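You operate a simulated robot arm through the tools that you are given. There is no shell and no other tool. Be economical: measure what you need, move in short steps, check, and stop when the job is done.

The job below is to be done with a simulated robot arm. You get a single attempt, and the scene is never put back.

Task
Change over to the screw sheet's job: torque, screw box, counter to zero.
Fine: the old box goes in the box tray; leave the blue control box on; switch the feeder on and leave it on.

The check looks at the end state, three seconds after you hand in, the way a careful person would. Anything else that was tipped, shoved, dropped, spilled or broken makes it a failure. Flat cloth is picked up by pressing the open fingertips on it (5 to 10 N) and closing them slowly along it; thin cloth reads only 2 to 8 mm in the jaws.

Robot
A 7-joint arm with a two-finger parallel gripper, fixed in place. Base frame: the origin is at the foot of the arm, x ahead of it, y to its left, z up; the work surface is at about z = 766. Lengths are in mm, angles in rad, forces in N, time in s.
With the tool pointing down near the work surface it reaches from about 340 to 780 mm from the base axis. Its first joint turns from -2.897 to 2.897 rad. Payload 3.91 kg.
The TCP is the grasp point between the finger pads, 30 mm short of the fingertips. In the tool frame z runs along the fingers and y along their closing line. The gripper opens to 110 mm. The fingers are 20 mm wide and 10 mm thick; the gripper's body (48 by 112 mm) begins 55 mm behind the TCP.
Orientation is told as [roll, pitch, yaw] about the base's x, y, z axes, in that order, counted from this pose: with the fingers straight down and closing along the base's y, the tool's x points along the base's -x, its y along +y and its z along -z.

Tools
- The arm moves only by the tool drive_tool. Its argument "rows" is text: rows parted by semicolons, each of 7 numbers parted by spaces: the shift along the base's x, y, z in m, then the turn, a rotation vector about the base's x, y, z in degrees, then the gripper command, from -1 (fully open) to 1 (shut), values between in proportion. In form: dx dy dz ax ay az hand; .... A call has 1 to 10 rows; each row is the pose to reach, as a shift and turn from the pose commanded when the call began. Rows are played at 5 a second. More than 50 mm and 0.15 rad between two rows, or a gripper value outside its range, and nothing of the call is played. Where a pose cannot be reached the arm comes as near as it can. A force on the tool above 40 N (or 10 N above the force at the start of the call, whichever is more), or a blocked arm, ends the call early, and 0.2 s more pass. The fingers move at their own pace (about 153 mm/s each) and stop on an object; they squeeze with about 23 N. The grip force told is the motor's: it shows also when the fingers shut on nothing. Time passes only in rows, and 0.2 s behind the last, so rows that repeat a pose let the fingers close. The reply holds the time, the measured pose of the TCP, the force on the tool along the base axes, the opening and the grip force, in the units named above and with some noise, and new pictures: "views" is both (left out), scene, wrist or none.
- Cameras (640 x 400 px; columns grow to the right, rows downward): "scene" is fixed at [399.7, -501.8, 1386.8]; the picture's right is [-0.20, -0.98, 0.00], its down [-0.02, 0.00, -1.00] and it looks along [0.98, -0.20, -0.02] (base axes); focal length 214 px, centre (320, 200). "wrist" rides on the gripper at [77, 7, -115] in the tool frame; the picture's right is [-0.09, 1.00, 0.00], its down [-0.80, -0.07, -0.59] and it looks along [-0.59, -0.05, 0.80] (tool axes); focal length 270 px, centre (320, 200). There is no depth. A picture from a camera that has moved, and an enlarged one, comes with that camera's place and axes in the base frame and with its lens.
- move_column(by): slides the trunk up (or, below 0, down) by that many mm; the arm rides with it, the base frame stays. It gives what a move gives, with no picture.
- close_up(camera, box): a new picture of the part [left, top, right, bottom] of that camera's present view, enlarged. The clock stands still meanwhile.
- sign_off(): hands the job in; it is judged then, once.

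Go step by step. Nothing tells you positions but the pictures and the camera data: compare them with the known pose of the tool, close in by small moves and look again before you grip or let go. The budget is 120 turns and 200 pictures, counting those below and the enlarged ones. Unless the task says otherwise, let go and move clear before handing in, and close with one line.

The tools are called after "Request:" by a JSON object that holds its "op" and its "data". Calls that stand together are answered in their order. drive_tool: Moves the arm, as the interface text tells. Its arguments: {"type":"object","properties":{"rows":{"type":"string"},"views":{"type":"string","enum":["both","scene","wrist","none"]}},"required":["rows"]} The other tools are called the same way: move_column (by) slides the trunk up or down; close_up (camera, box) takes an enlarged picture of a part of a camera's view; sign_off () hands the job in.

At the start:

```text
time: 0.0
tool_pos: [185.4, -408.2, 1128.1]
tcp_rot: [0.0, 0.0, 0.002]
contact_force: [0.0, 0.1, -0.1]
width: 110.2
finger_force: 0.0
trunk travel left (down, up): [-575.0, 35.0]
```

scene: 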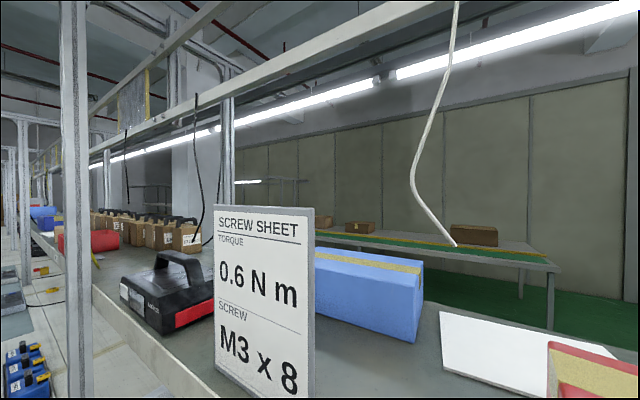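
wrist: 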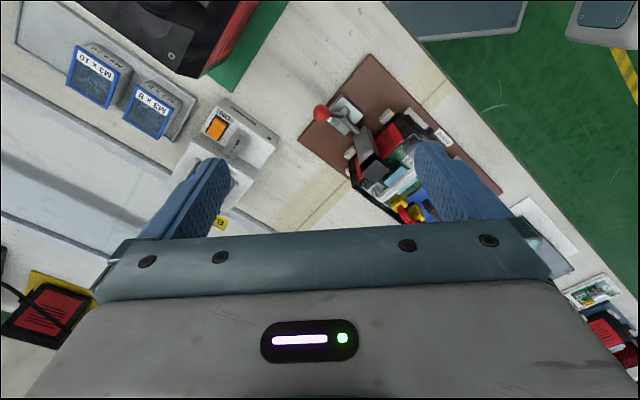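

The sheet reads 0.6 N m and M3 x 8. The wrist view shows screw boxes and switches on the bench, so I'll enlarge it to identify the devices.

Request:
{"op": "close_up", "data": {"camera": "wrist", "box": [0, 0, 320, 200]}}

Request:
{"op": "close_up", "data": {"camera": "wrist", "box": [280, 30, 520, 240]}}

Request:
{"op": "close_up", "data": {"camera": "scene", "box": [0, 200, 320, 400]}}

```text
2.00 times, centred on (160, 100) of wrist
camera zoom: at [108.5, -401.5, 1242.8], right [0.09, 1.0, 0.0], down [0.8, -0.07, 0.59], along [0.59, -0.05, -0.8], focal length 541 px, centre (640, 400)
```

zoom: 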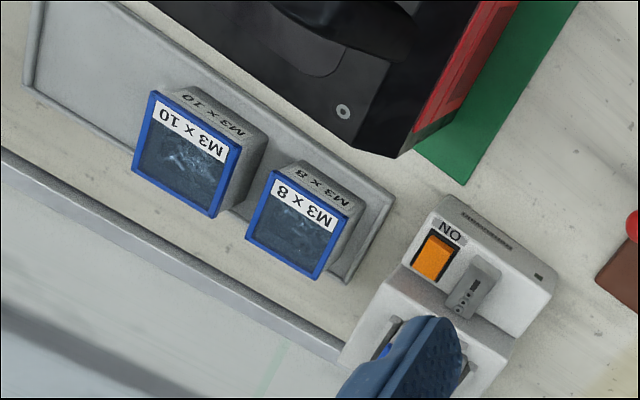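

```text
1.90 times, centred on (400, 135) of wrist
camera zoom: at [108.5, -401.5, 1242.8], right [0.09, 1.0, 0.0], down [0.8, -0.07, 0.59], along [0.59, -0.05, -0.8], focal length 515 px, centre (168, 324)
```

zoom: 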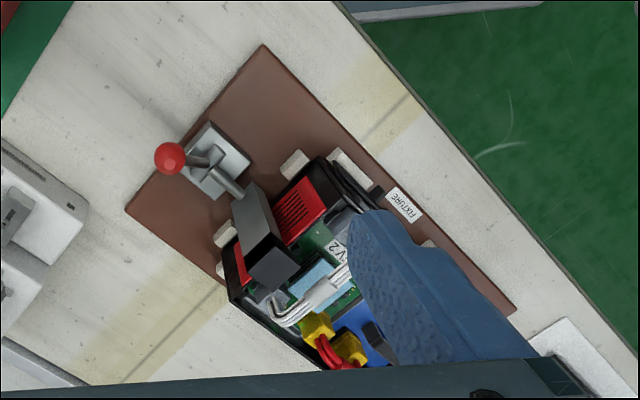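

```text
2.00 times, centred on (160, 300) of scene
camera zoom: at [399.7, -501.8, 1386.8], right [-0.2, -0.98, 0.0], down [-0.02, 0.0, -1.0], along [0.98, -0.2, -0.02], focal length 429 px, centre (640, 0)
```

zoom: 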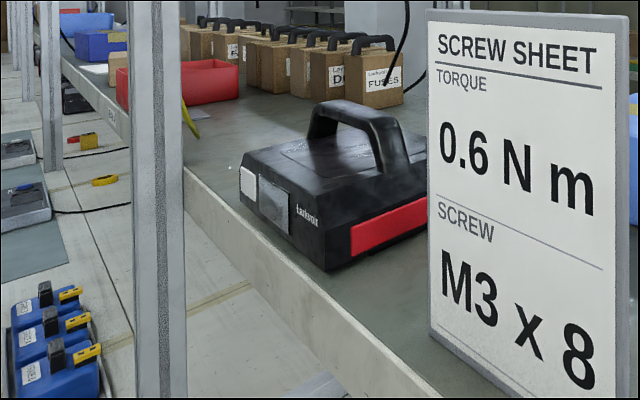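

The M3 x 10 and M3 x 8 boxes and a unit with an orange switch lie to the right of the arm. I'll shift that way at this height to survey the devices.

Request:
{"op": "drive_tool", "data": {"rows": "0 -0.04 0 0 0 0 -1; 0 -0.08 0 0 0 0 -1; 0 -0.12 0 0 0 0 -1; 0 -0.16 0 0 0 0 -1"}}

```text
time: 1.0
tool_pos: [183.1, -565.8, 1129.3]
tcp_rot: [0.001, 0.0, -0.001]
contact_force: [-1.1, -0.3, 0.5]
width: 109.9
finger_force: 0.0
trunk travel left (down, up): [-575.0, 35.0]
camera wrist: at [106.1, -560.4, 1244.0], right [0.09, 1.0, 0.0], down [0.8, -0.07, 0.59], along [0.59, -0.05, -0.8], focal length 270 px, centre (320, 200)
```

scene: 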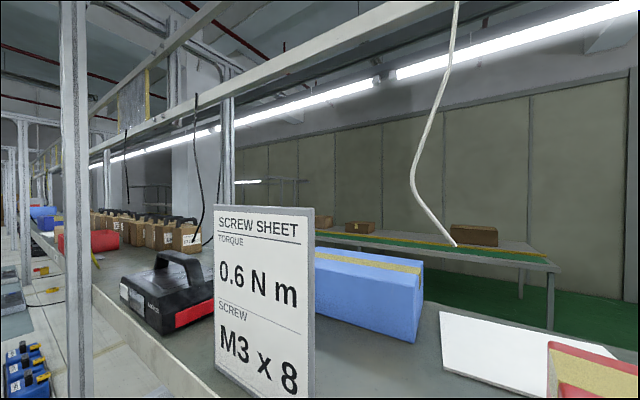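
wrist: 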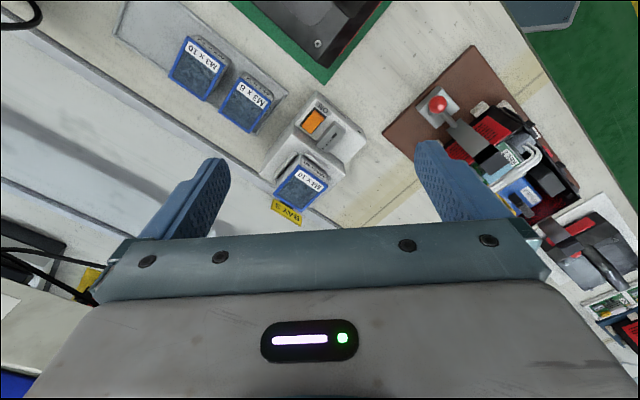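

Request:
{"op": "close_up", "data": {"camera": "wrist", "box": [240, 80, 400, 230]}}

Request:
{"op": "close_up", "data": {"camera": "wrist", "box": [0, 0, 300, 200]}}

Request:
{"op": "close_up", "data": {"camera": "wrist", "box": [480, 150, 640, 350]}}

```text
2.67 times, centred on (320, 155) of wrist
camera zoom: at [106.1, -560.4, 1244.0], right [0.09, 1.0, 0.0], down [0.8, -0.07, 0.59], along [0.59, -0.05, -0.8], focal length 721 px, centre (320, 320)
```

zoom: 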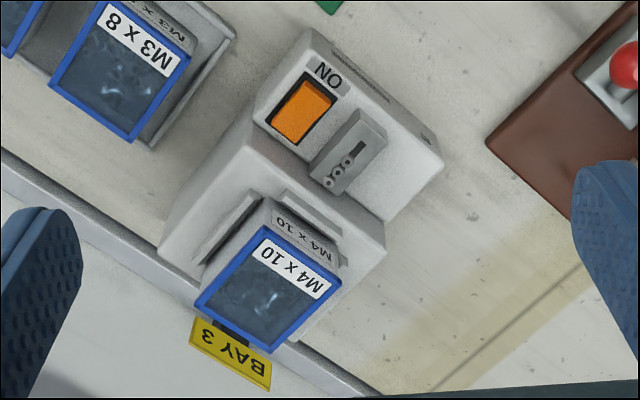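

```text
2.00 times, centred on (150, 100) of wrist
camera zoom: at [106.1, -560.4, 1244.0], right [0.09, 1.0, 0.0], down [0.8, -0.07, 0.59], along [0.59, -0.05, -0.8], focal length 541 px, centre (660, 400)
```

zoom: 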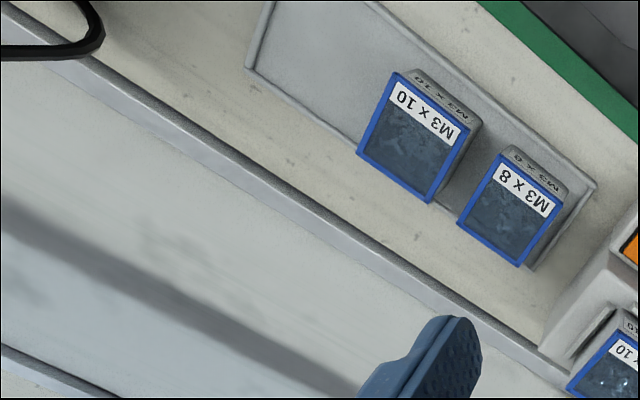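

```text
2.00 times, centred on (560, 250) of wrist
camera zoom: at [106.1, -560.4, 1244.0], right [0.09, 1.0, 0.0], down [0.8, -0.07, 0.59], along [0.59, -0.05, -0.8], focal length 541 px, centre (-160, 100)
```

zoom: 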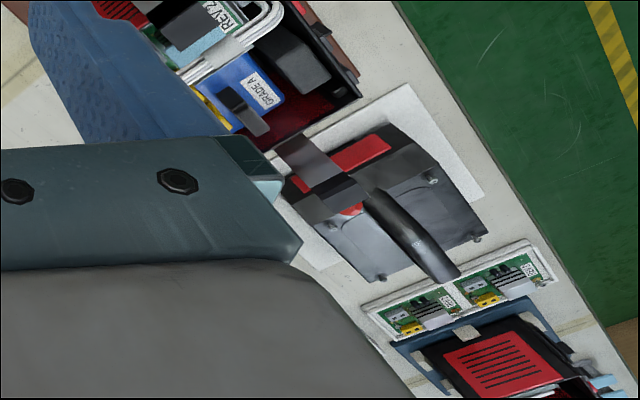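

The feeder is the white unit with M4 x 10 in its bay, and the M3 x 8 sits in a tray next to M3 x 10. I still need to find the blue control box with the torque dial and counter, so I'll yaw the wrist to look along -y.

Request:
{"op": "drive_tool", "data": {"rows": "0 0 0 0 0 -8 -1; 0 0 0 0 0 -16 -1; 0 0 0 0 0 -24 -1; 0 0 0 0 0 -32 -1; 0 0 0 0 0 -40 -1; 0 0 0 0 0 -48 -1; 0 0 0 0 0 -56 -1; 0 0 0 0 0 -64 -1", "views": "wrist"}}

```text
time: 2.8
tool_pos: [184.5, -567.9, 1125.7]
tcp_rot: [-0.001, 0.0, -1.119]
contact_force: [-0.3, 0.6, 0.1]
width: 110.0
finger_force: 0.0
trunk travel left (down, up): [-575.0, 35.0]
camera wrist: at [157.8, -495.1, 1242.7], right [0.93, 0.36, 0.0], down [0.29, -0.75, 0.59], along [0.21, -0.56, -0.8], focal length 270 px, centre (320, 200)
```

wrist: 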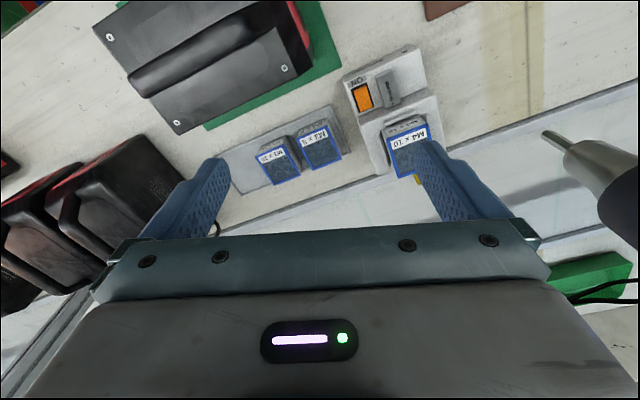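

A hanging driver is at the right of view. I'll face the wrist camera along the bench normal and tilt it outward to find the control box.

Request:
{"op": "drive_tool", "data": {"rows": "0 0 0 0 0 8 -1; 0 0 0 0 0 16 -1; 0 0 0 0 0 24 -1; 0 0 0 0 0 32 -1", "views": "none"}}

Request:
{"op": "drive_tool", "data": {"rows": "-0.02 0.02 0 -5 -6 0 -1; -0.04 0.04 0 -10 -12 0 -1; -0.06 0.06 0 -15 -18 0 -1; -0.08 0.08 0 -20 -24 0 -1; -0.08 0.08 0 -25 -30 0 -1", "views": "wrist"}}

```text
time: 3.8
tool_pos: [183.9, -568.1, 1127.3]
tcp_rot: [0.001, 0.0, -0.556]
contact_force: [0.2, 0.5, 0.6]
width: 110.1
finger_force: 0.1
trunk travel left (down, up): [-575.0, 35.0]
```

```text
time: 5.0
tool_pos: [102.5, -488.3, 1126.6]
tcp_rot: [-0.109, -0.675, -0.519]
contact_force: [1.0, 0.0, 0.3]
width: 110.1
finger_force: 0.1
trunk travel left (down, up): [-575.0, 35.0]
camera wrist: at [0.0, -407.1, 1168.2], right [0.61, 0.79, -0.03], down [0.22, -0.13, 0.97], along [0.76, -0.6, -0.25], focal length 270 px, centre (320, 200)
```

wrist: 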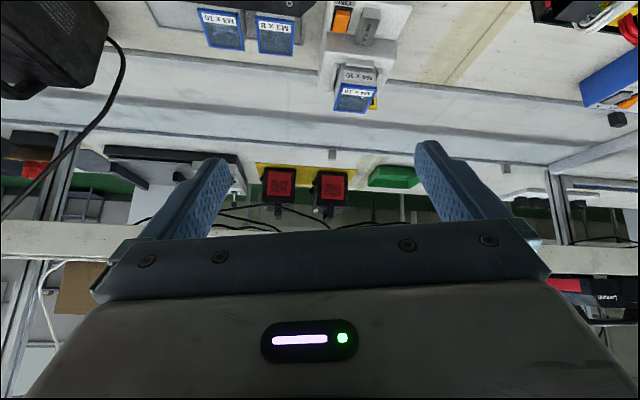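

The control box isn't in this view and the driver is hidden behind the gripper. I'll turn left and go a bit higher to see more.

Request:
{"op": "drive_tool", "data": {"rows": "0 0 0.03 0 0 8 -1; 0 0 0.06 0 0 16 -1; 0 0 0.09 0 0 24 -1; 0 0 0.12 0 0 32 -1", "views": "wrist"}}

Request:
{"op": "drive_tool", "data": {"rows": "0 0 0 0 0 8 -1; 0 0 0 0 0 16 -1; 0 0 0 0 0 24 -1; 0 0 0 0 0 32 -1; 0 0 0 0 0 40 -1", "views": "wrist"}}

```text
time: 6.0
tool_pos: [104.5, -489.1, 1247.3]
tcp_rot: [-0.109, -0.675, 0.04]
contact_force: [0.6, 0.2, 0.3]
width: 110.0
finger_force: 0.0
trunk travel left (down, up): [-575.0, 35.0]
camera wrist: at [-26.9, -475.8, 1287.9], right [0.1, 0.99, -0.03], down [0.25, 0.0, 0.97], along [0.96, -0.1, -0.25], focal length 270 px, centre (320, 200)
```

wrist: 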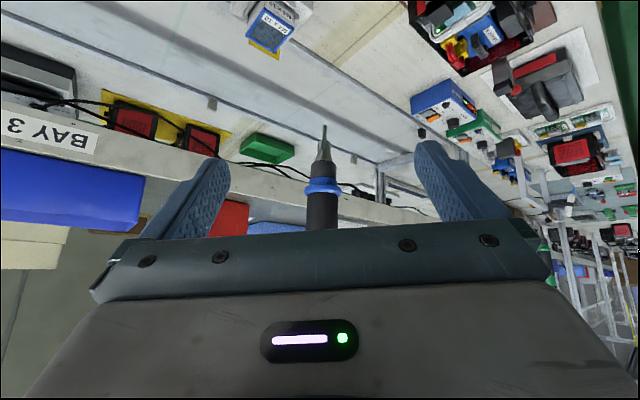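

```text
time: 7.2
tool_pos: [104.6, -487.5, 1246.8]
tcp_rot: [-0.109, -0.673, 0.738]
contact_force: [-0.2, 1.1, 0.0]
width: 110.2
finger_force: 0.0
trunk travel left (down, up): [-575.0, 35.0]
camera wrist: at [-4.7, -563.0, 1288.1], right [-0.57, 0.82, -0.03], down [0.19, 0.17, 0.97], along [0.8, 0.54, -0.25], focal length 270 px, centre (320, 200)
```

wrist: 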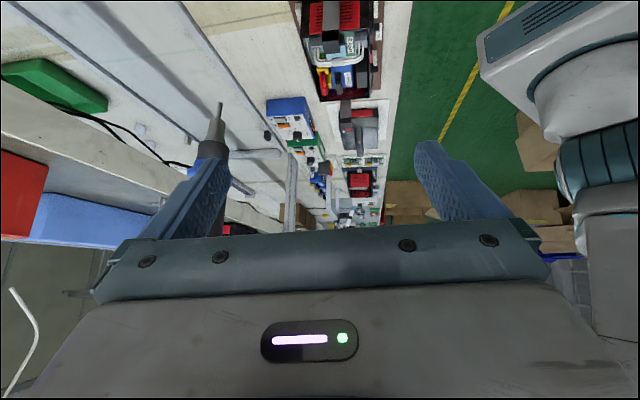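

The blue control box appears at roughly (690, -205). I'll enlarge it.

Request:
{"op": "close_up", "data": {"camera": "wrist", "box": [230, 70, 350, 210]}}

```text
2.86 times, centred on (290, 140) of wrist
camera zoom: at [-4.7, -563.0, 1288.1], right [-0.57, 0.82, -0.03], down [0.19, 0.17, 0.97], along [0.8, 0.54, -0.25], focal length 772 px, centre (406, 371)
```

zoom: 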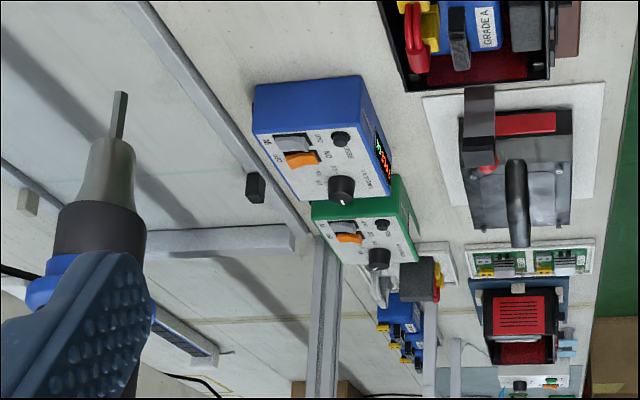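

I can see the blue box's dial, buttons and display. I'll level the tool, staying clear of the hanging driver tip near (304, -506, 1099), then move above the blue box.

Request:
{"op": "drive_tool", "data": {"rows": "0.015 0.032 -0.01 -4.16 6.62 0 -1; 0.03 0.064 -0.02 -8.32 13.24 0 -1; 0.045 0.096 -0.03 -12.48 19.86 0 -1; 0.06 0.128 -0.04 -16.6 26.5 0 -1; 0.075 0.16 -0.05 -20.8 33.1 0 -1", "views": "none"}}

Request:
{"op": "drive_tool", "data": {"rows": "0.048 0.012 -0.01 0 0 -8 -1; 0.096 0.024 -0.02 0 0 -16 -1; 0.144 0.036 -0.03 0 0 -24 -1; 0.19 0.048 -0.04 0 0 -32 -1; 0.235 0.06 -0.06 0 0 -40 -1; 0.28 0.07 -0.08 0 0 -48 -1; 0.32 0.08 -0.10 0 0 -56 -1; 0.36 0.09 -0.12 0 0 -64 -1; 0.40 0.10 -0.14 0 0 -72 -1; 0.43 0.11 -0.16 0 0 -80 -1", "views": "both"}}

```text
time: 8.4
tool_pos: [180.0, -327.0, 1199.0]
tcp_rot: [-0.001, 0.004, 0.699]
contact_force: [0.5, -0.1, 0.4]
width: 110.0
finger_force: 0.0
trunk travel left (down, up): [-575.0, 35.0]
```

```text
refused: row 1 steps farther than a row can; nothing moved
```

Level at (180, -327). The first step was slightly too long, so I'll shorten them.

Request:
{"op": "drive_tool", "data": {"rows": "0.043 0.011 -0.01 0 0 -8 -1; 0.086 0.022 -0.02 0 0 -16 -1; 0.129 0.033 -0.03 0 0 -24 -1; 0.172 0.044 -0.04 0 0 -32 -1; 0.215 0.055 -0.06 0 0 -40 -1; 0.258 0.066 -0.08 0 0 -48 -1; 0.301 0.077 -0.10 0 0 -56 -1; 0.344 0.088 -0.12 0 0 -64 -1; 0.387 0.099 -0.14 0 0 -72 -1; 0.43 0.11 -0.16 0 0 -80 -1", "views": "wrist"}}

```text
time: 10.6
tool_pos: [611.3, -218.6, 1034.7]
tcp_rot: [0.001, 0.001, -0.699]
contact_force: [0.2, -0.9, -0.8]
width: 109.9
finger_force: 0.1
trunk travel left (down, up): [-575.0, 35.0]
camera wrist: at [558.1, -163.9, 1149.6], right [0.71, 0.71, 0.0], down [0.57, -0.57, 0.59], along [0.42, -0.42, -0.8], focal length 270 px, centre (320, 200)
```

wrist: 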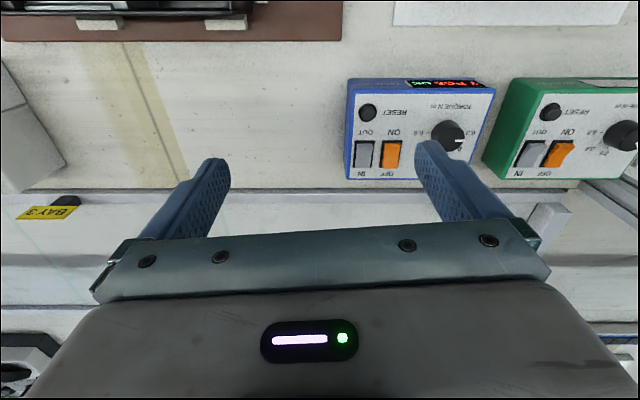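

The wrist is now square to the bench with the blue and green boxes in view. I'll enlarge them to read the dial and display.

Request:
{"op": "close_up", "data": {"camera": "wrist", "box": [330, 65, 510, 190]}}

Request:
{"op": "close_up", "data": {"camera": "wrist", "box": [480, 65, 640, 185]}}

```text
3.20 times, centred on (420, 128) of wrist
camera zoom: at [558.1, -163.9, 1149.6], right [0.71, 0.71, 0.0], down [0.57, -0.57, 0.59], along [0.42, -0.42, -0.8], focal length 865 px, centre (0, 432)
```

zoom: 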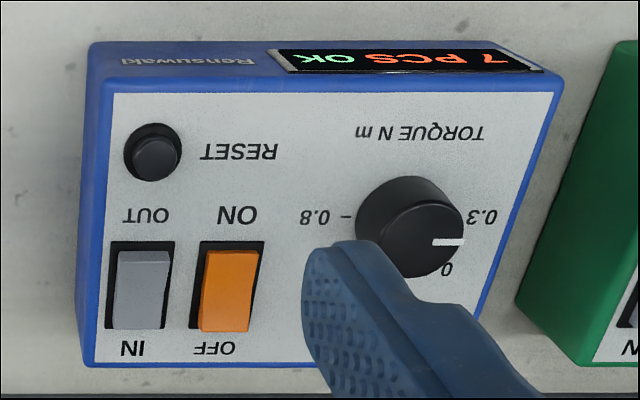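

```text
3.33 times, centred on (560, 125) of wrist
camera zoom: at [558.1, -163.9, 1149.6], right [0.71, 0.71, 0.0], down [0.57, -0.57, 0.59], along [0.42, -0.42, -0.8], focal length 901 px, centre (-480, 450)
```

zoom: 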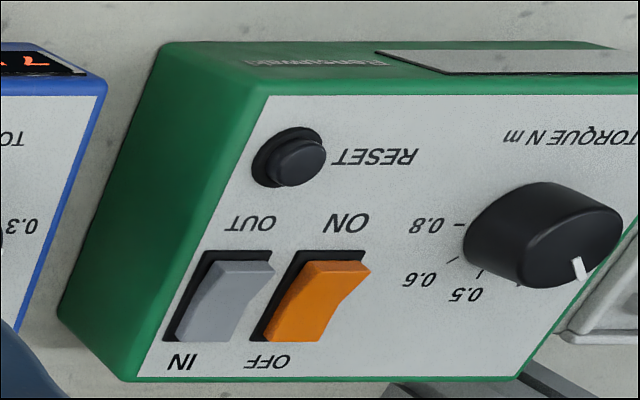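

Blue box: ON, counter shows 7 PCS, dial near 0.3. I'll shift 85 mm along the bench so the finger stops hiding the dial, which also gives parallax for depth.

Request:
{"op": "drive_tool", "data": {"rows": "0.03 0.03 0 0 0 0 -1; 0.06 0.06 0 0 0 0 -1; 0.08 0.08 -0.03 0 0 0 -1", "views": "wrist"}}

Request:
{"op": "close_up", "data": {"camera": "wrist", "box": [210, 60, 410, 210]}}

```text
time: 11.4
tool_pos: [690.9, -134.7, 1010.3]
tcp_rot: [0.0, 0.001, -0.698]
contact_force: [0.2, 0.7, 0.1]
width: 110.1
finger_force: 0.0
trunk travel left (down, up): [-575.0, 35.0]
camera wrist: at [637.2, -82.0, 1124.9], right [0.71, 0.71, 0.0], down [0.57, -0.57, 0.59], along [0.42, -0.42, -0.8], focal length 270 px, centre (320, 200)
```

wrist: 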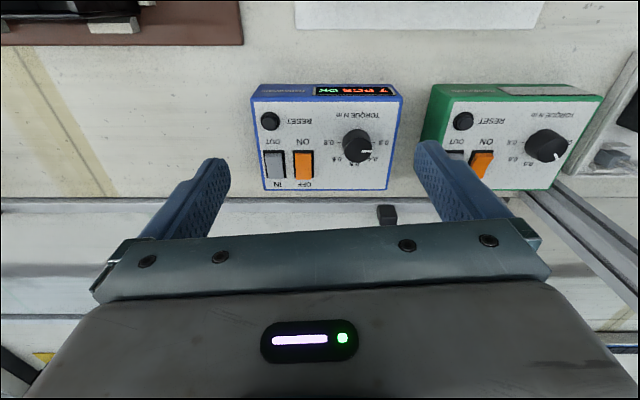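

```text
2.67 times, centred on (310, 135) of wrist
camera zoom: at [637.2, -82.0, 1124.9], right [0.71, 0.71, 0.0], down [0.57, -0.57, 0.59], along [0.42, -0.42, -0.8], focal length 721 px, centre (347, 373)
```

zoom: 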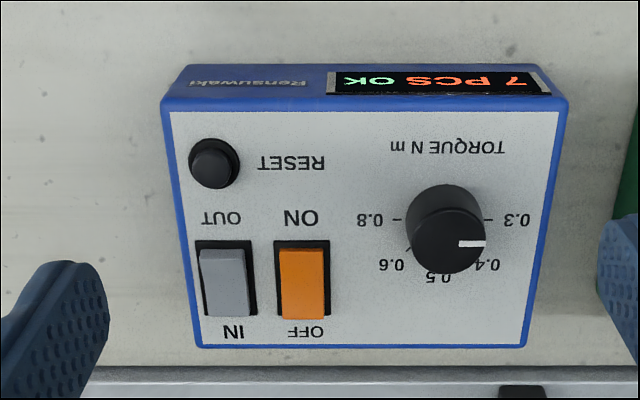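

The dial is at 0.3 (0 tick), with 0.6 about 135° clockwise seen from above. Knob top comes out near (760, -146, 855) and the panel near z 828. I'll pre-turn the wrist +135° so the turn ends in a comfortable pose.

Request:
{"op": "drive_tool", "data": {"rows": "0 0 0 0 0 8 -1; 0 0 0 0 0 16 -1; 0 0 0 0 0 24 -1; 0 0 0 0 0 32 -1; 0 0 0 0 0 40 -1; 0 0 0 0 0 48 -1; 0 0 0 0 0 56 -1; 0 0 0 0 0 64 -1; 0 0 0 0 0 72 -1", "views": "none"}}

Request:
{"op": "drive_tool", "data": {"rows": "0.01 -0.002 0 0 0 8 -1; 0.02 -0.004 0 0 0 16 -1; 0.03 -0.006 0 0 0 24 -1; 0.04 -0.008 -0.01 0 0 32 -1; 0.05 -0.01 -0.02 0 0 40 -1; 0.06 -0.011 -0.03 0 0 48 -1; 0.065 -0.011 -0.04 0 0 56 -1; 0.069 -0.011 -0.05 0 0 63 -1", "views": "wrist"}}

```text
time: 13.4
tool_pos: [689.2, -137.6, 1006.5]
tcp_rot: [0.0, 0.001, 0.561]
contact_force: [-1.0, 0.2, -0.3]
width: 110.0
finger_force: 0.0
trunk travel left (down, up): [-575.0, 35.0]
```

```text
time: 15.2
tool_pos: [758.6, -148.1, 957.1]
tcp_rot: [0.003, 0.0, 1.661]
contact_force: [-0.8, -0.4, 1.1]
width: 109.7
finger_force: 0.1
trunk travel left (down, up): [-575.0, 35.0]
camera wrist: at [760.1, -226.8, 1071.9], right [-1.0, 0.0, 0.0], down [0.0, 0.8, 0.59], along [0.0, 0.59, -0.8], focal length 270 px, centre (320, 200)
```

wrist: 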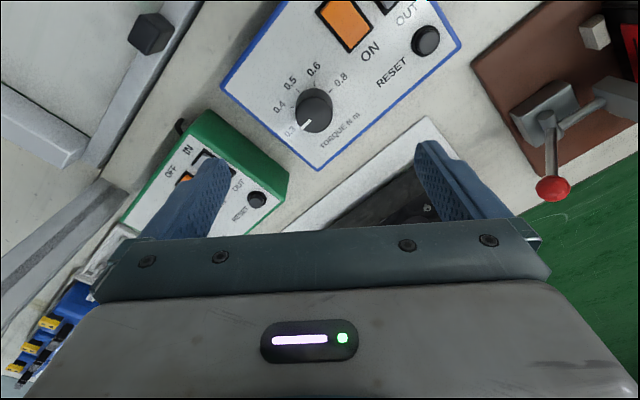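

The knob is visible; I'll enlarge it for an exact centre and pointer angle.

Request:
{"op": "close_up", "data": {"camera": "wrist", "box": [250, 50, 378, 150]}}

```text
4.00 times, centred on (314, 100) of wrist
camera zoom: at [760.1, -226.8, 1071.9], right [-1.0, 0.0, 0.0], down [0.0, 0.8, 0.59], along [0.0, 0.59, -0.8], focal length 1081 px, centre (344, 600)
```

zoom: 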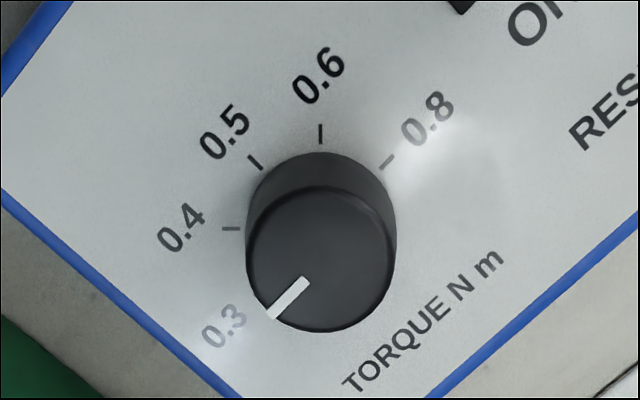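

Knob centre triangulates to (765, -149), spanning z 821–844 and 32 mm wide, with the pointer exactly at 0.3. I'll descend over it with the jaws about 60 mm open.

Request:
{"op": "drive_tool", "data": {"rows": "0.0064 -0.001 -0.03 0 0 0 -0.1; 0.0064 -0.001 -0.06 0 0 0 -0.1; 0.0064 -0.001 -0.075 0 0 0 -0.1; 0.0064 -0.001 -0.075 0 0 0 -0.1", "views": "wrist"}}

```text
time: 16.2
tool_pos: [764.9, -149.4, 883.8]
tcp_rot: [0.0, -0.001, 1.658]
contact_force: [0.1, -0.9, 1.1]
width: 60.4
finger_force: 0.0
trunk travel left (down, up): [-575.0, 35.0]
camera wrist: at [764.6, -227.6, 997.3], right [-1.0, 0.0, 0.0], down [0.0, 0.8, 0.59], along [0.0, 0.59, -0.8], focal length 270 px, centre (320, 200)
```

wrist: 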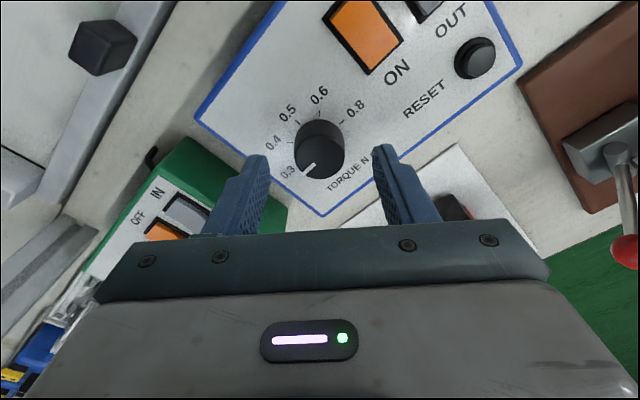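

The knob is centred as predicted. I'll descend the last 29 mm and close.

Request:
{"op": "drive_tool", "data": {"rows": "0 0 -0.015 0 0 0 -0.1; 0 0 -0.028 0 0 0 -0.1; 0 0 -0.028 0 0 0 0.1; 0 0 -0.028 0 0 0 0.3; 0 0 -0.028 0 0 0 0.5; 0 0 -0.028 0 0 0 0.6; 0 0 -0.028 0 0 0 0.6", "views": "wrist"}}

```text
time: 17.8
tool_pos: [764.1, -150.4, 854.7]
tcp_rot: [-0.001, 0.001, 1.658]
contact_force: [7.6, -0.4, -1.1]
width: 33.1
finger_force: 45.1
trunk travel left (down, up): [-575.0, 35.0]
camera wrist: at [765.0, -228.1, 969.7], right [-1.0, 0.0, 0.0], down [0.0, 0.8, 0.59], along [0.0, 0.59, -0.8], focal length 270 px, centre (320, 200)
```

wrist: 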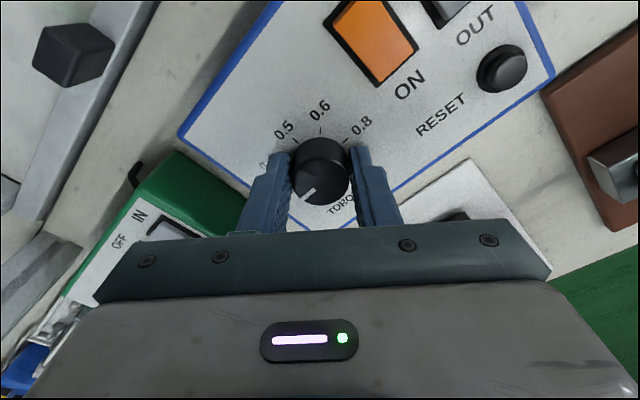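

Gripped at 33 mm. Turning clockwise in two stages.

Request:
{"op": "drive_tool", "data": {"rows": "0 0 0 0 0 -7.5 0.6; 0 0 0 0 0 -15 0.6; 0 0 0 0 0 -22.5 0.6; 0 0 0 0 0 -30 0.6; 0 0 0 0 0 -37.5 0.6; 0 0 0 0 0 -45 0.6; 0 0 0 0 0 -52.5 0.6; 0 0 0 0 0 -60 0.6; 0 0 0 0 0 -67.5 0.6", "views": "wrist"}}

```text
time: 19.8
tool_pos: [762.1, -148.0, 855.7]
tcp_rot: [0.002, 0.004, 0.479]
contact_force: [-28.0, 5.9, -3.2]
width: 33.4
finger_force: 45.0
trunk travel left (down, up): [-575.0, 35.0]
camera wrist: at [691.7, -179.1, 970.0], right [-0.38, 0.92, 0.0], down [0.75, 0.31, 0.59], along [0.55, 0.23, -0.81], focal length 270 px, centre (320, 200)
```

wrist: 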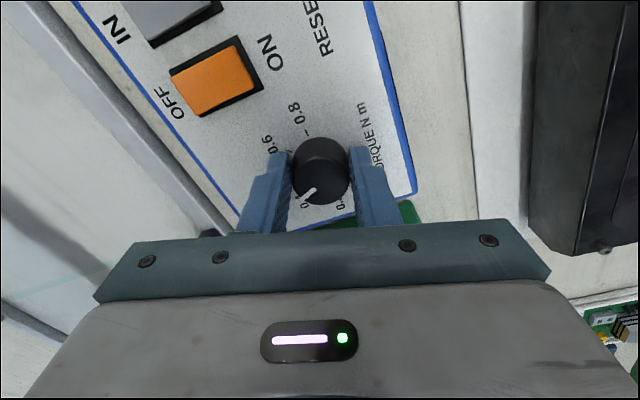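

The knob is turning with the hand, but side force has built up to 28 N. I'll relieve it by shifting 2.5 mm before continuing.

Request:
{"op": "drive_tool", "data": {"rows": "-0.0015 0.0005 0 0 0 0 0.6; -0.0025 0.0005 0 0 0 0 0.6", "views": "none"}}

```text
time: 20.4
tool_pos: [762.4, -148.0, 854.5]
tcp_rot: [-0.001, 0.003, 0.48]
contact_force: [-16.5, 3.1, -7.6]
width: 33.2
finger_force: 44.9
trunk travel left (down, up): [-575.0, 35.0]
```

Request:
{"op": "drive_tool", "data": {"rows": "-0.002 0.0005 0 0 0 0 0.6; -0.0035 0.0005 0 0 0 0 0.6", "views": "none"}}

```text
time: 21.0
tool_pos: [761.9, -148.0, 854.1]
tcp_rot: [-0.003, -0.004, 0.479]
contact_force: [8.0, -2.2, -8.8]
width: 33.2
finger_force: 44.9
trunk travel left (down, up): [-575.0, 35.0]
```

Relieved. I'll turn the remaining 67.5°.

Request:
{"op": "drive_tool", "data": {"rows": "0.001 0 0 0 0 -7.5 0.6; 0.001 0 0 0 0 -15 0.6; 0.001 0 0 0 0 -22.5 0.6; 0.001 0 0 0 0 -30 0.6; 0.001 0 0 0 0 -37.5 0.6; 0.001 0 0 0 0 -45 0.6; 0.001 0 0 0 0 -52.5 0.6; 0.001 0 0 0 0 -60 0.6; 0.001 0 0 0 0 -67.5 0.6", "views": "wrist"}}

Request:
{"op": "close_up", "data": {"camera": "wrist", "box": [250, 100, 400, 220]}}

```text
time: 23.0
tool_pos: [761.6, -145.3, 854.6]
tcp_rot: [0.003, 0.0, -0.697]
contact_force: [20.3, 13.6, 8.8]
width: 33.1
finger_force: 45.9
trunk travel left (down, up): [-575.0, 35.0]
camera wrist: at [707.8, -92.2, 969.9], right [0.71, 0.71, 0.0], down [0.57, -0.57, 0.59], along [0.42, -0.42, -0.8], focal length 270 px, centre (320, 200)
```

wrist: 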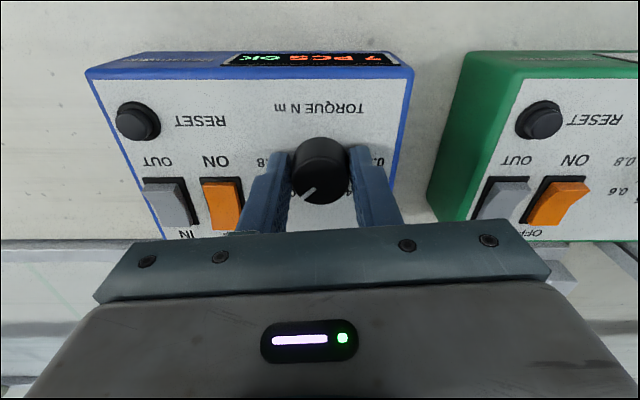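

```text
3.33 times, centred on (325, 160) of wrist
camera zoom: at [707.8, -92.2, 969.9], right [0.71, 0.71, 0.0], down [0.57, -0.57, 0.59], along [0.42, -0.42, -0.8], focal length 901 px, centre (303, 333)
```

zoom: 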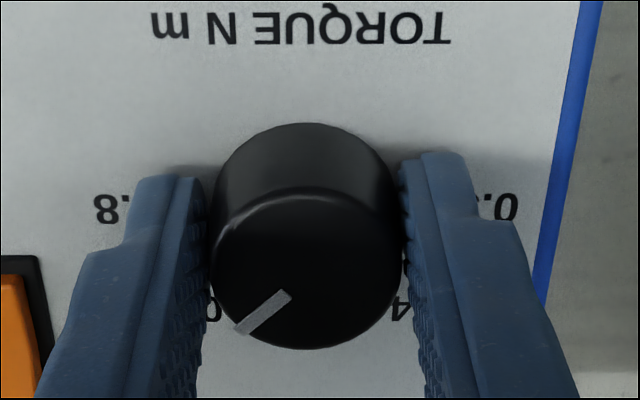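

The pointer now aims at 0.6. I'll ease the side force, open, and rise to check.

Request:
{"op": "drive_tool", "data": {"rows": "0.0015 0.0012 0 0 0 0 0.6; 0.0015 0.0012 0 0 0 0 0.4; 0.0015 0.0012 0 0 0 0 0.1; 0.0015 0.0012 0 0 0 0 -0.1; 0.0015 0.0012 0.02 0 0 0 -0.1; 0.0015 0.0012 0.05 0 0 0 -0.1; -0.0285 0.0312 0.08 0 0 0 -0.1", "views": "wrist"}}

Request:
{"op": "close_up", "data": {"camera": "wrist", "box": [160, 80, 420, 240]}}

```text
refused: row 7 steps farther than a row can; nothing moved
```

```text
2.46 times, centred on (290, 160) of wrist
camera zoom: at [707.8, -92.2, 969.9], right [0.71, 0.71, 0.0], down [0.57, -0.57, 0.59], along [0.42, -0.42, -0.8], focal length 665 px, centre (394, 298)
```

zoom: 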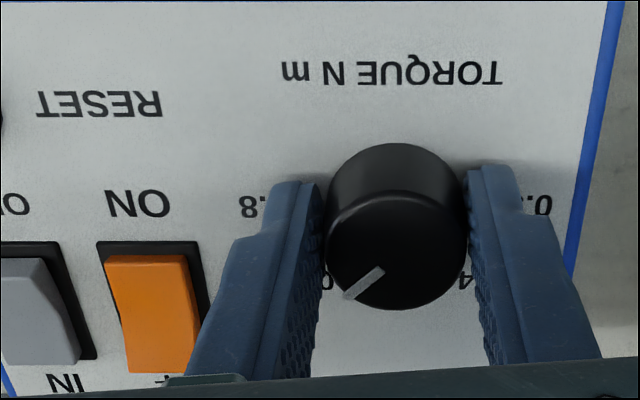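

Last row was too long. The ON rocker is close to the left finger, so I'll open to only about 45 mm before rising.

Request:
{"op": "drive_tool", "data": {"rows": "0.0015 0.0012 0 0 0 0 0.6; 0.0015 0.0012 0 0 0 0 0.4; 0.0015 0.0012 0 0 0 0 0.2; 0.0015 0.0012 0 0 0 0 0.2; 0.0015 0.0012 0.02 0 0 0 0.2; 0.0015 0.0012 0.05 0 0 0 0.2; -0.0185 0.0212 0.08 0 0 0 0.2", "views": "wrist"}}

Request:
{"op": "close_up", "data": {"camera": "wrist", "box": [160, 50, 420, 210]}}

```text
time: 24.6
tool_pos: [741.9, -126.3, 933.3]
tcp_rot: [0.001, 0.001, -0.697]
contact_force: [-1.3, 0.5, 0.2]
width: 44.1
finger_force: 0.0
trunk travel left (down, up): [-575.0, 35.0]
camera wrist: at [686.7, -71.1, 1049.2], right [0.71, 0.71, 0.0], down [0.57, -0.57, 0.59], along [0.42, -0.42, -0.8], focal length 270 px, centre (320, 200)
```

wrist: 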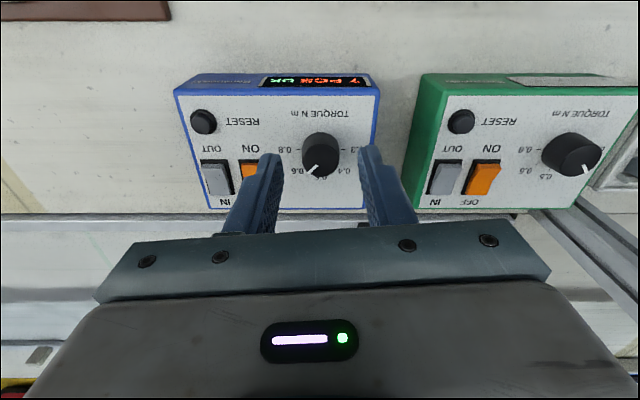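

```text
2.46 times, centred on (290, 130) of wrist
camera zoom: at [686.7, -71.1, 1049.2], right [0.71, 0.71, 0.0], down [0.57, -0.57, 0.59], along [0.42, -0.42, -0.8], focal length 665 px, centre (394, 372)
```

zoom: 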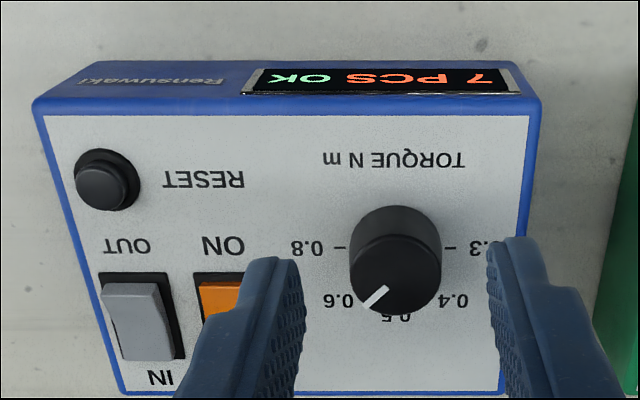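

Counter still shows 7. I'll check the pointer in finer detail.

Request:
{"op": "close_up", "data": {"camera": "wrist", "box": [280, 110, 360, 190]}}

```text
5.00 times, centred on (320, 150) of wrist
camera zoom: at [686.7, -71.1, 1049.2], right [0.71, 0.71, 0.0], down [0.57, -0.57, 0.59], along [0.42, -0.42, -0.8], focal length 1351 px, centre (320, 450)
```

zoom: 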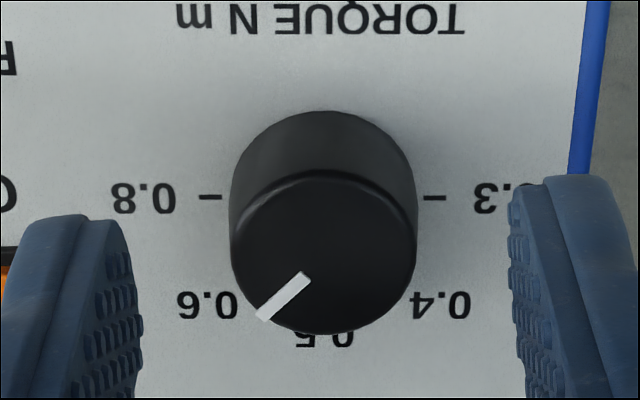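

The dial is at 0.6. The reset button top is near (674, -198, 833), so I'll close the fingers and hover over it.

Request:
{"op": "drive_tool", "data": {"rows": "-0.025 -0.025 0 0 0 0 0.6; -0.05 -0.05 0 0 0 0 1; -0.067 -0.072 -0.02 0 0 0 1; -0.067 -0.072 -0.045 0 0 0 1; -0.067 -0.072 -0.045 0 0 0 1", "views": "wrist"}}

```text
time: 25.8
tool_pos: [677.8, -201.9, 891.0]
tcp_rot: [-0.001, 0.0, -0.699]
contact_force: [0.4, 0.6, -0.2]
width: 0.0
finger_force: 22.8
trunk travel left (down, up): [-575.0, 35.0]
camera wrist: at [623.4, -147.2, 1006.5], right [0.71, 0.71, 0.0], down [0.57, -0.57, 0.59], along [0.42, -0.42, -0.8], focal length 270 px, centre (320, 200)
```

wrist: 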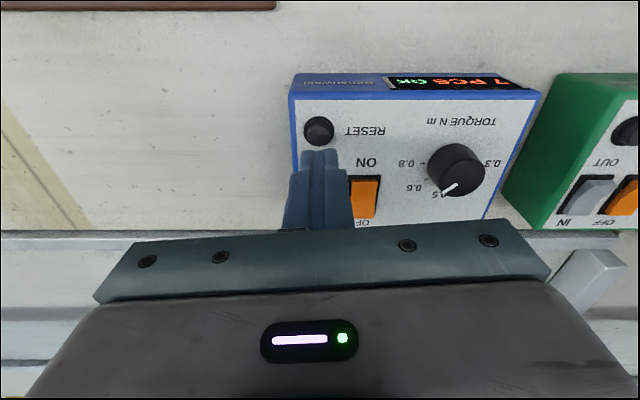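

The button estimate is (673, -197); I'll correct by about 6 mm and go down to just above it, then press in small steps.

Request:
{"op": "drive_tool", "data": {"rows": "-0.005 0.0045 -0.01 0 0 0 1; -0.005 0.0045 -0.02 0 0 0 1; -0.005 0.0045 -0.025 0 0 0 1; -0.005 0.0045 -0.028 0 0 0 1; -0.005 0.0045 -0.03 0 0 0 1", "views": "wrist"}}

```text
time: 27.0
tool_pos: [670.6, -195.4, 860.1]
tcp_rot: [0.0, 0.0, -0.699]
contact_force: [0.5, -0.7, 1.4]
width: 0.0
finger_force: 22.5
trunk travel left (down, up): [-575.0, 35.0]
camera wrist: at [616.9, -141.2, 975.1], right [0.71, 0.71, 0.0], down [0.57, -0.57, 0.59], along [0.42, -0.42, -0.8], focal length 270 px, centre (320, 200)
```

wrist: 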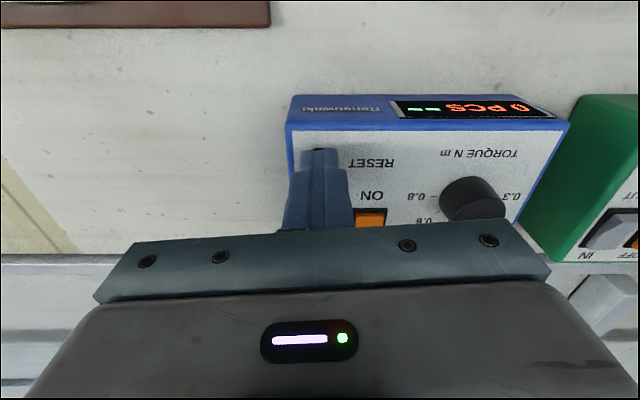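

The counter reads "0 PCS". I'll rise, then go round to the feeder/tray area, keeping the arm inside the hanging driver.

Request:
{"op": "drive_tool", "data": {"rows": "0 0 0.03 0 0 0 1; 0 0 0.07 0 0 0 1; -0.035 0 0.10 0 0 0 1; -0.08 0 0.12 0 0 0 0; -0.125 -0.005 0.14 0 0 0 -0.5; -0.17 -0.01 0.14 0 0 0 -1; -0.215 -0.03 0.14 0 0 0 -1; -0.255 -0.055 0.14 0 0 0 -1; -0.295 -0.08 0.14 0 0 0 -1; -0.335 -0.105 0.14 0 0 0 -1", "views": "wrist"}}

Request:
{"op": "drive_tool", "data": {"rows": "-0.04 -0.02 0 0 0 0 -1; -0.08 -0.04 0 0 0 0 -1; -0.12 -0.06 0 0 0 0 -1; -0.16 -0.09 0 0 0 0 -1; -0.2 -0.12 0 0 0 0 -1; -0.2 -0.165 0 0 0 0 -1; -0.19 -0.21 0 0 0 0 -1; -0.17 -0.25 0 0 0 0 -1", "views": "wrist"}}

```text
time: 29.2
tool_pos: [336.1, -299.6, 998.4]
tcp_rot: [0.002, -0.001, -0.697]
contact_force: [0.0, 0.1, -0.3]
width: 110.2
finger_force: 0.1
trunk travel left (down, up): [-575.0, 35.0]
camera wrist: at [280.4, -246.3, 1113.5], right [0.71, 0.71, 0.0], down [0.57, -0.57, 0.59], along [0.42, -0.42, -0.8], focal length 270 px, centre (320, 200)
```

wrist: 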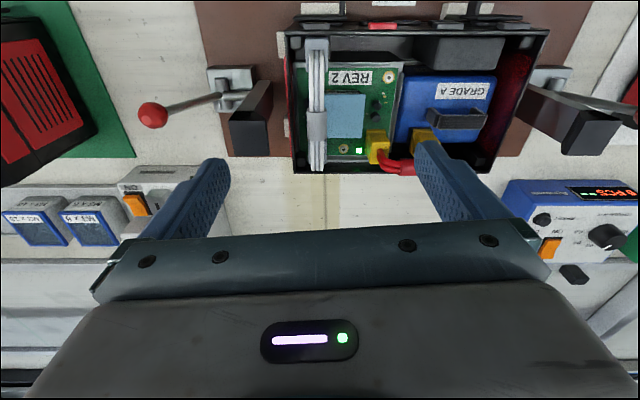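

```text
time: 31.0
tool_pos: [165.0, -551.8, 1000.5]
tcp_rot: [0.001, 0.001, -0.697]
contact_force: [0.4, 0.4, -0.7]
width: 110.0
finger_force: 0.0
trunk travel left (down, up): [-575.0, 35.0]
camera wrist: at [111.1, -498.7, 1115.5], right [0.71, 0.71, 0.0], down [0.57, -0.57, 0.59], along [0.42, -0.42, -0.81], focal length 270 px, centre (320, 200)
```

wrist: 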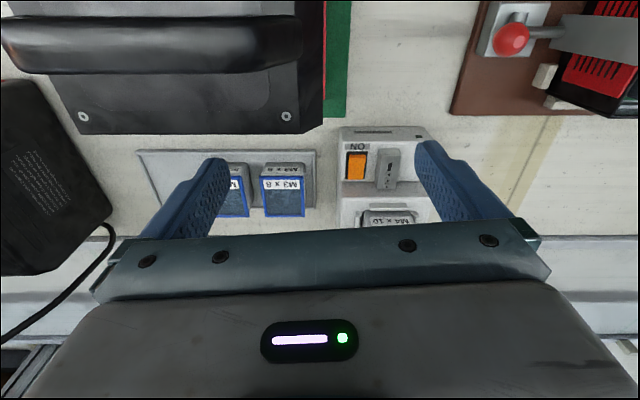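

The display still reads 0 PCS. I'm now square to the feeder and tray and will enlarge them.

Request:
{"op": "close_up", "data": {"camera": "wrist", "box": [200, 110, 460, 240]}}

```text
2.46 times, centred on (330, 175) of wrist
camera zoom: at [111.1, -498.7, 1115.5], right [0.71, 0.71, 0.0], down [0.57, -0.57, 0.59], along [0.42, -0.42, -0.81], focal length 665 px, centre (295, 262)
```

zoom: 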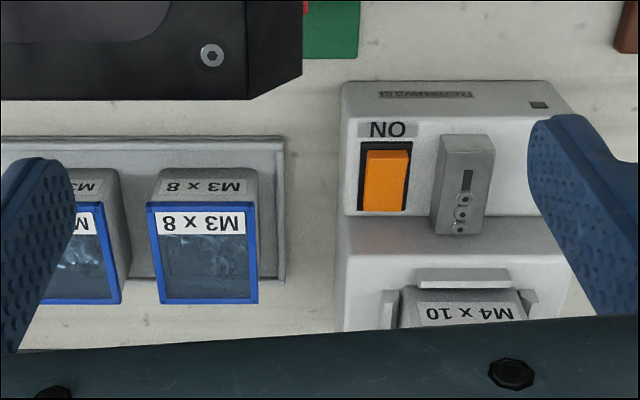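

The black case in front of the tray is tall (top about z 924), and the hanging driver is in line with the feeder. So I'll work the tray with a vertical tool, and reach the feeder with the hand leaning along the bench from the right. First I go back round, turning the wrist.

Request:
{"op": "drive_tool", "data": {"rows": "-0.02 0.04 0 0 0 8 -1; -0.03 0.085 0 0 0 16 -1; -0.03 0.13 0 0 0 24 -1; 0.01 0.16 0 0 0 32 -1; 0.05 0.19 0 0 0 40 -1; 0.09 0.21 0 0 0 48 -1; 0.13 0.23 0 0 0 56 -1; 0.17 0.25 0 0 0 64 -1; 0.2 0.23 0 0 0 72 -1; 0.23 0.2 0 0 0 80 -1", "views": "none"}}

Request:
{"op": "drive_tool", "data": {"rows": "0.03 -0.03 0 0 0 5 -1; 0.06 -0.06 0 0 0 10 -1; 0.09 -0.09 0 0 0 10 -1", "views": "wrist"}}

```text
time: 33.2
tool_pos: [399.0, -346.7, 1001.2]
tcp_rot: [0.002, 0.0, 0.699]
contact_force: [0.0, -0.1, -0.1]
width: 110.0
finger_force: 0.1
trunk travel left (down, up): [-575.0, 35.0]
```

```text
time: 34.0
tool_pos: [486.7, -441.7, 998.5]
tcp_rot: [0.002, 0.0, 0.875]
contact_force: [0.3, 0.4, 0.4]
width: 109.8
finger_force: 0.1
trunk travel left (down, up): [-575.0, 35.0]
camera wrist: at [432.4, -496.4, 1113.4], right [-0.71, 0.71, 0.0], down [0.57, 0.57, 0.59], along [0.42, 0.42, -0.8], focal length 270 px, centre (320, 200)
```

wrist: 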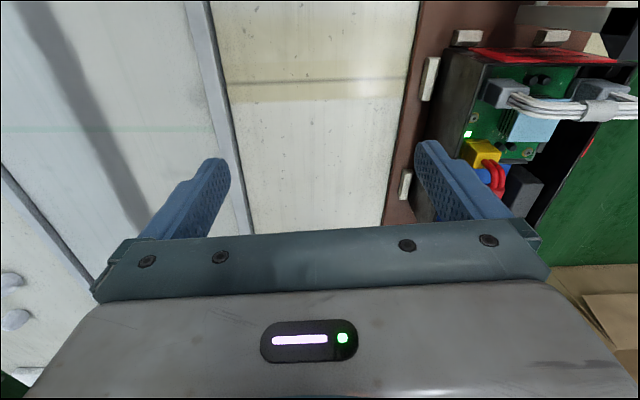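

The strip between fixture and rear rail is free for temporary spots. Now I'll lean the hand 40° along the bench and look toward the feeder.

Request:
{"op": "drive_tool", "data": {"rows": "0 0 0 -5.66 5.66 0 -1; 0 0 0 -11.3 11.3 0 -1; 0 0 0 -17 17 0 -1; -0.02 -0.02 0 -22.6 22.6 0 -1; -0.04 -0.04 0 -28.3 28.3 0 -1; -0.06 -0.08 0 -28.3 28.3 0 -1", "views": "both"}}

```text
time: 35.4
tool_pos: [422.3, -519.1, 999.5]
tcp_rot: [0.074, 0.697, 0.898]
contact_force: [0.0, -0.5, -0.5]
width: 109.9
finger_force: 0.1
trunk travel left (down, up): [-575.0, 35.0]
camera wrist: at [433.6, -510.4, 1137.5], right [-0.71, 0.71, 0.0], down [0.71, 0.7, -0.06], along [-0.05, -0.04, -1.0], focal length 270 px, centre (320, 200)
```

scene: 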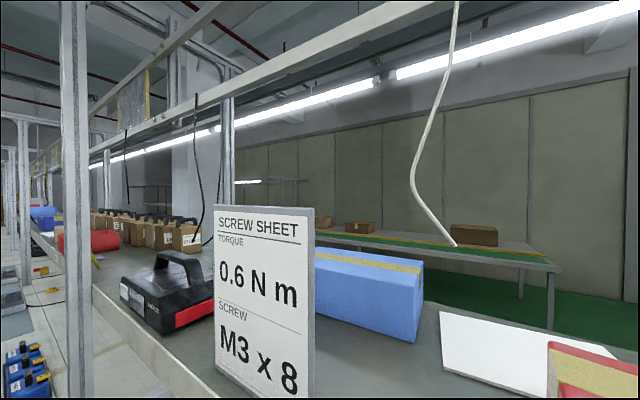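
wrist: 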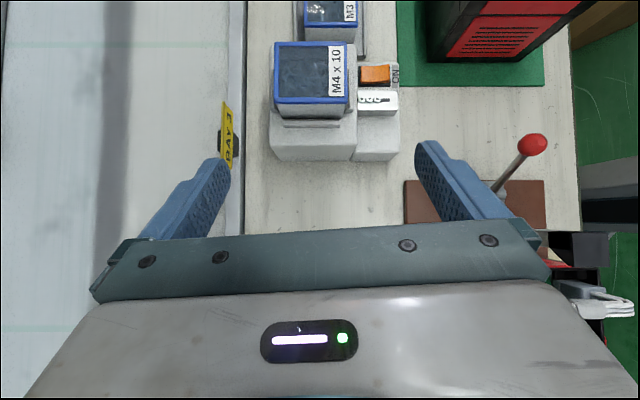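

The camera now looks straight down at the feeder. Matching views puts the M4 x 10 box top near (341, -612, 885). Enlarging.

Request:
{"op": "close_up", "data": {"camera": "wrist", "box": [210, 0, 450, 180]}}

```text
2.22 times, centred on (330, 90) of wrist
camera zoom: at [433.6, -510.4, 1137.5], right [-0.71, 0.71, 0.0], down [0.71, 0.7, -0.06], along [-0.05, -0.04, -1.0], focal length 601 px, centre (298, 444)
```

zoom: 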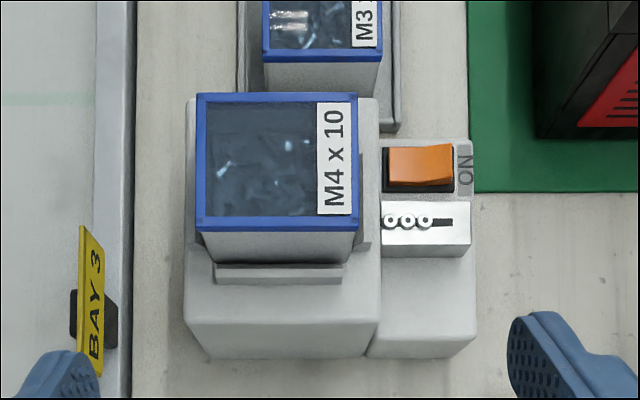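

The box is about 67 × 57 mm with roughly 35 mm standing above the guide bars (tops about z 850). The feeder rocker needs a side view later. I'll move over the box at a safe height and re-measure.

Request:
{"op": "drive_tool", "data": {"rows": "-0.025 -0.03 0 0 0 0 -1; -0.05 -0.06 0 0 0 0 -1; -0.074 -0.086 -0.02 0 0 0 -1; -0.074 -0.086 -0.055 0 0 0 -1; -0.074 -0.086 -0.055 0 0 0 -1", "views": "wrist"}}

Request:
{"op": "close_up", "data": {"camera": "wrist", "box": [200, 60, 460, 230]}}

```text
time: 36.6
tool_pos: [348.2, -605.0, 945.2]
tcp_rot: [0.073, 0.697, 0.9]
contact_force: [-0.1, 0.7, -0.1]
width: 110.1
finger_force: 0.0
trunk travel left (down, up): [-575.0, 35.0]
camera wrist: at [359.0, -595.0, 1083.2], right [-0.71, 0.71, 0.0], down [0.71, 0.71, -0.06], along [-0.04, -0.04, -1.0], focal length 270 px, centre (320, 200)
```

wrist: 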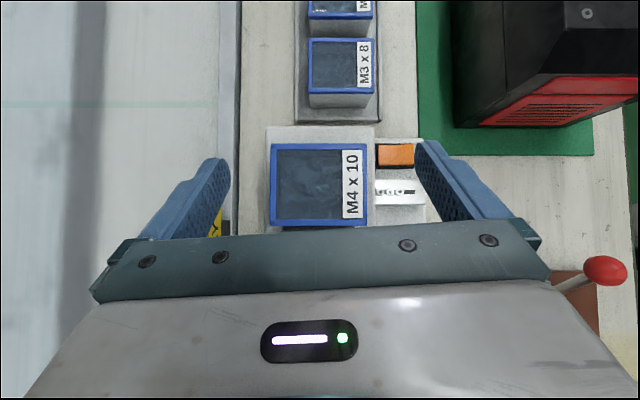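

```text
2.35 times, centred on (330, 145) of wrist
camera zoom: at [359.0, -595.0, 1083.2], right [-0.71, 0.71, 0.0], down [0.71, 0.71, -0.06], along [-0.04, -0.04, -1.0], focal length 636 px, centre (296, 329)
```

zoom: 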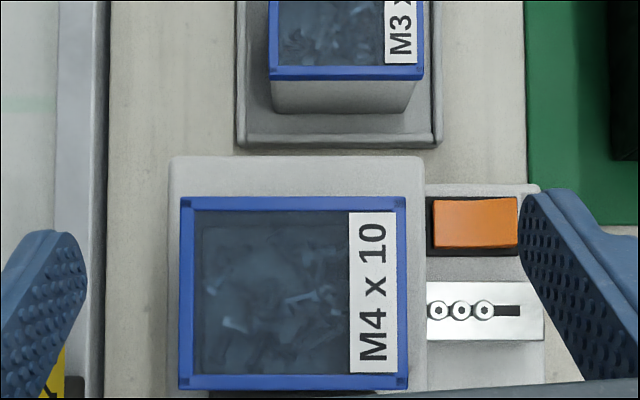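

Refined: M4 box top centre at (344, -611, 892), rocker much lower at about z 823. I'll descend with tips staying above the guides, jaws at 92 mm.

Request:
{"op": "drive_tool", "data": {"rows": "0.004 0.002 -0.015 0 0 0 -0.67; 0.004 0.002 -0.03 0 0 0 -0.67; 0.004 0.002 -0.044 0 0 0 -0.67; 0.004 0.002 -0.052 0 0 0 -0.67; 0.004 0.002 -0.052 0 0 0 -0.67", "views": "wrist"}}

```text
time: 37.8
tool_pos: [352.8, -604.1, 890.5]
tcp_rot: [0.072, 0.696, 0.898]
contact_force: [0.4, -0.2, -0.5]
width: 91.9
finger_force: 0.0
trunk travel left (down, up): [-575.0, 35.0]
camera wrist: at [365.3, -594.0, 1029.3], right [-0.71, 0.71, 0.0], down [0.71, 0.71, -0.06], along [-0.04, -0.04, -1.0], focal length 270 px, centre (320, 200)
```

wrist: 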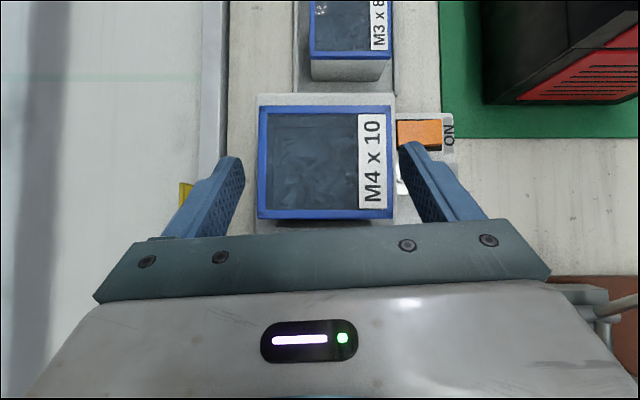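

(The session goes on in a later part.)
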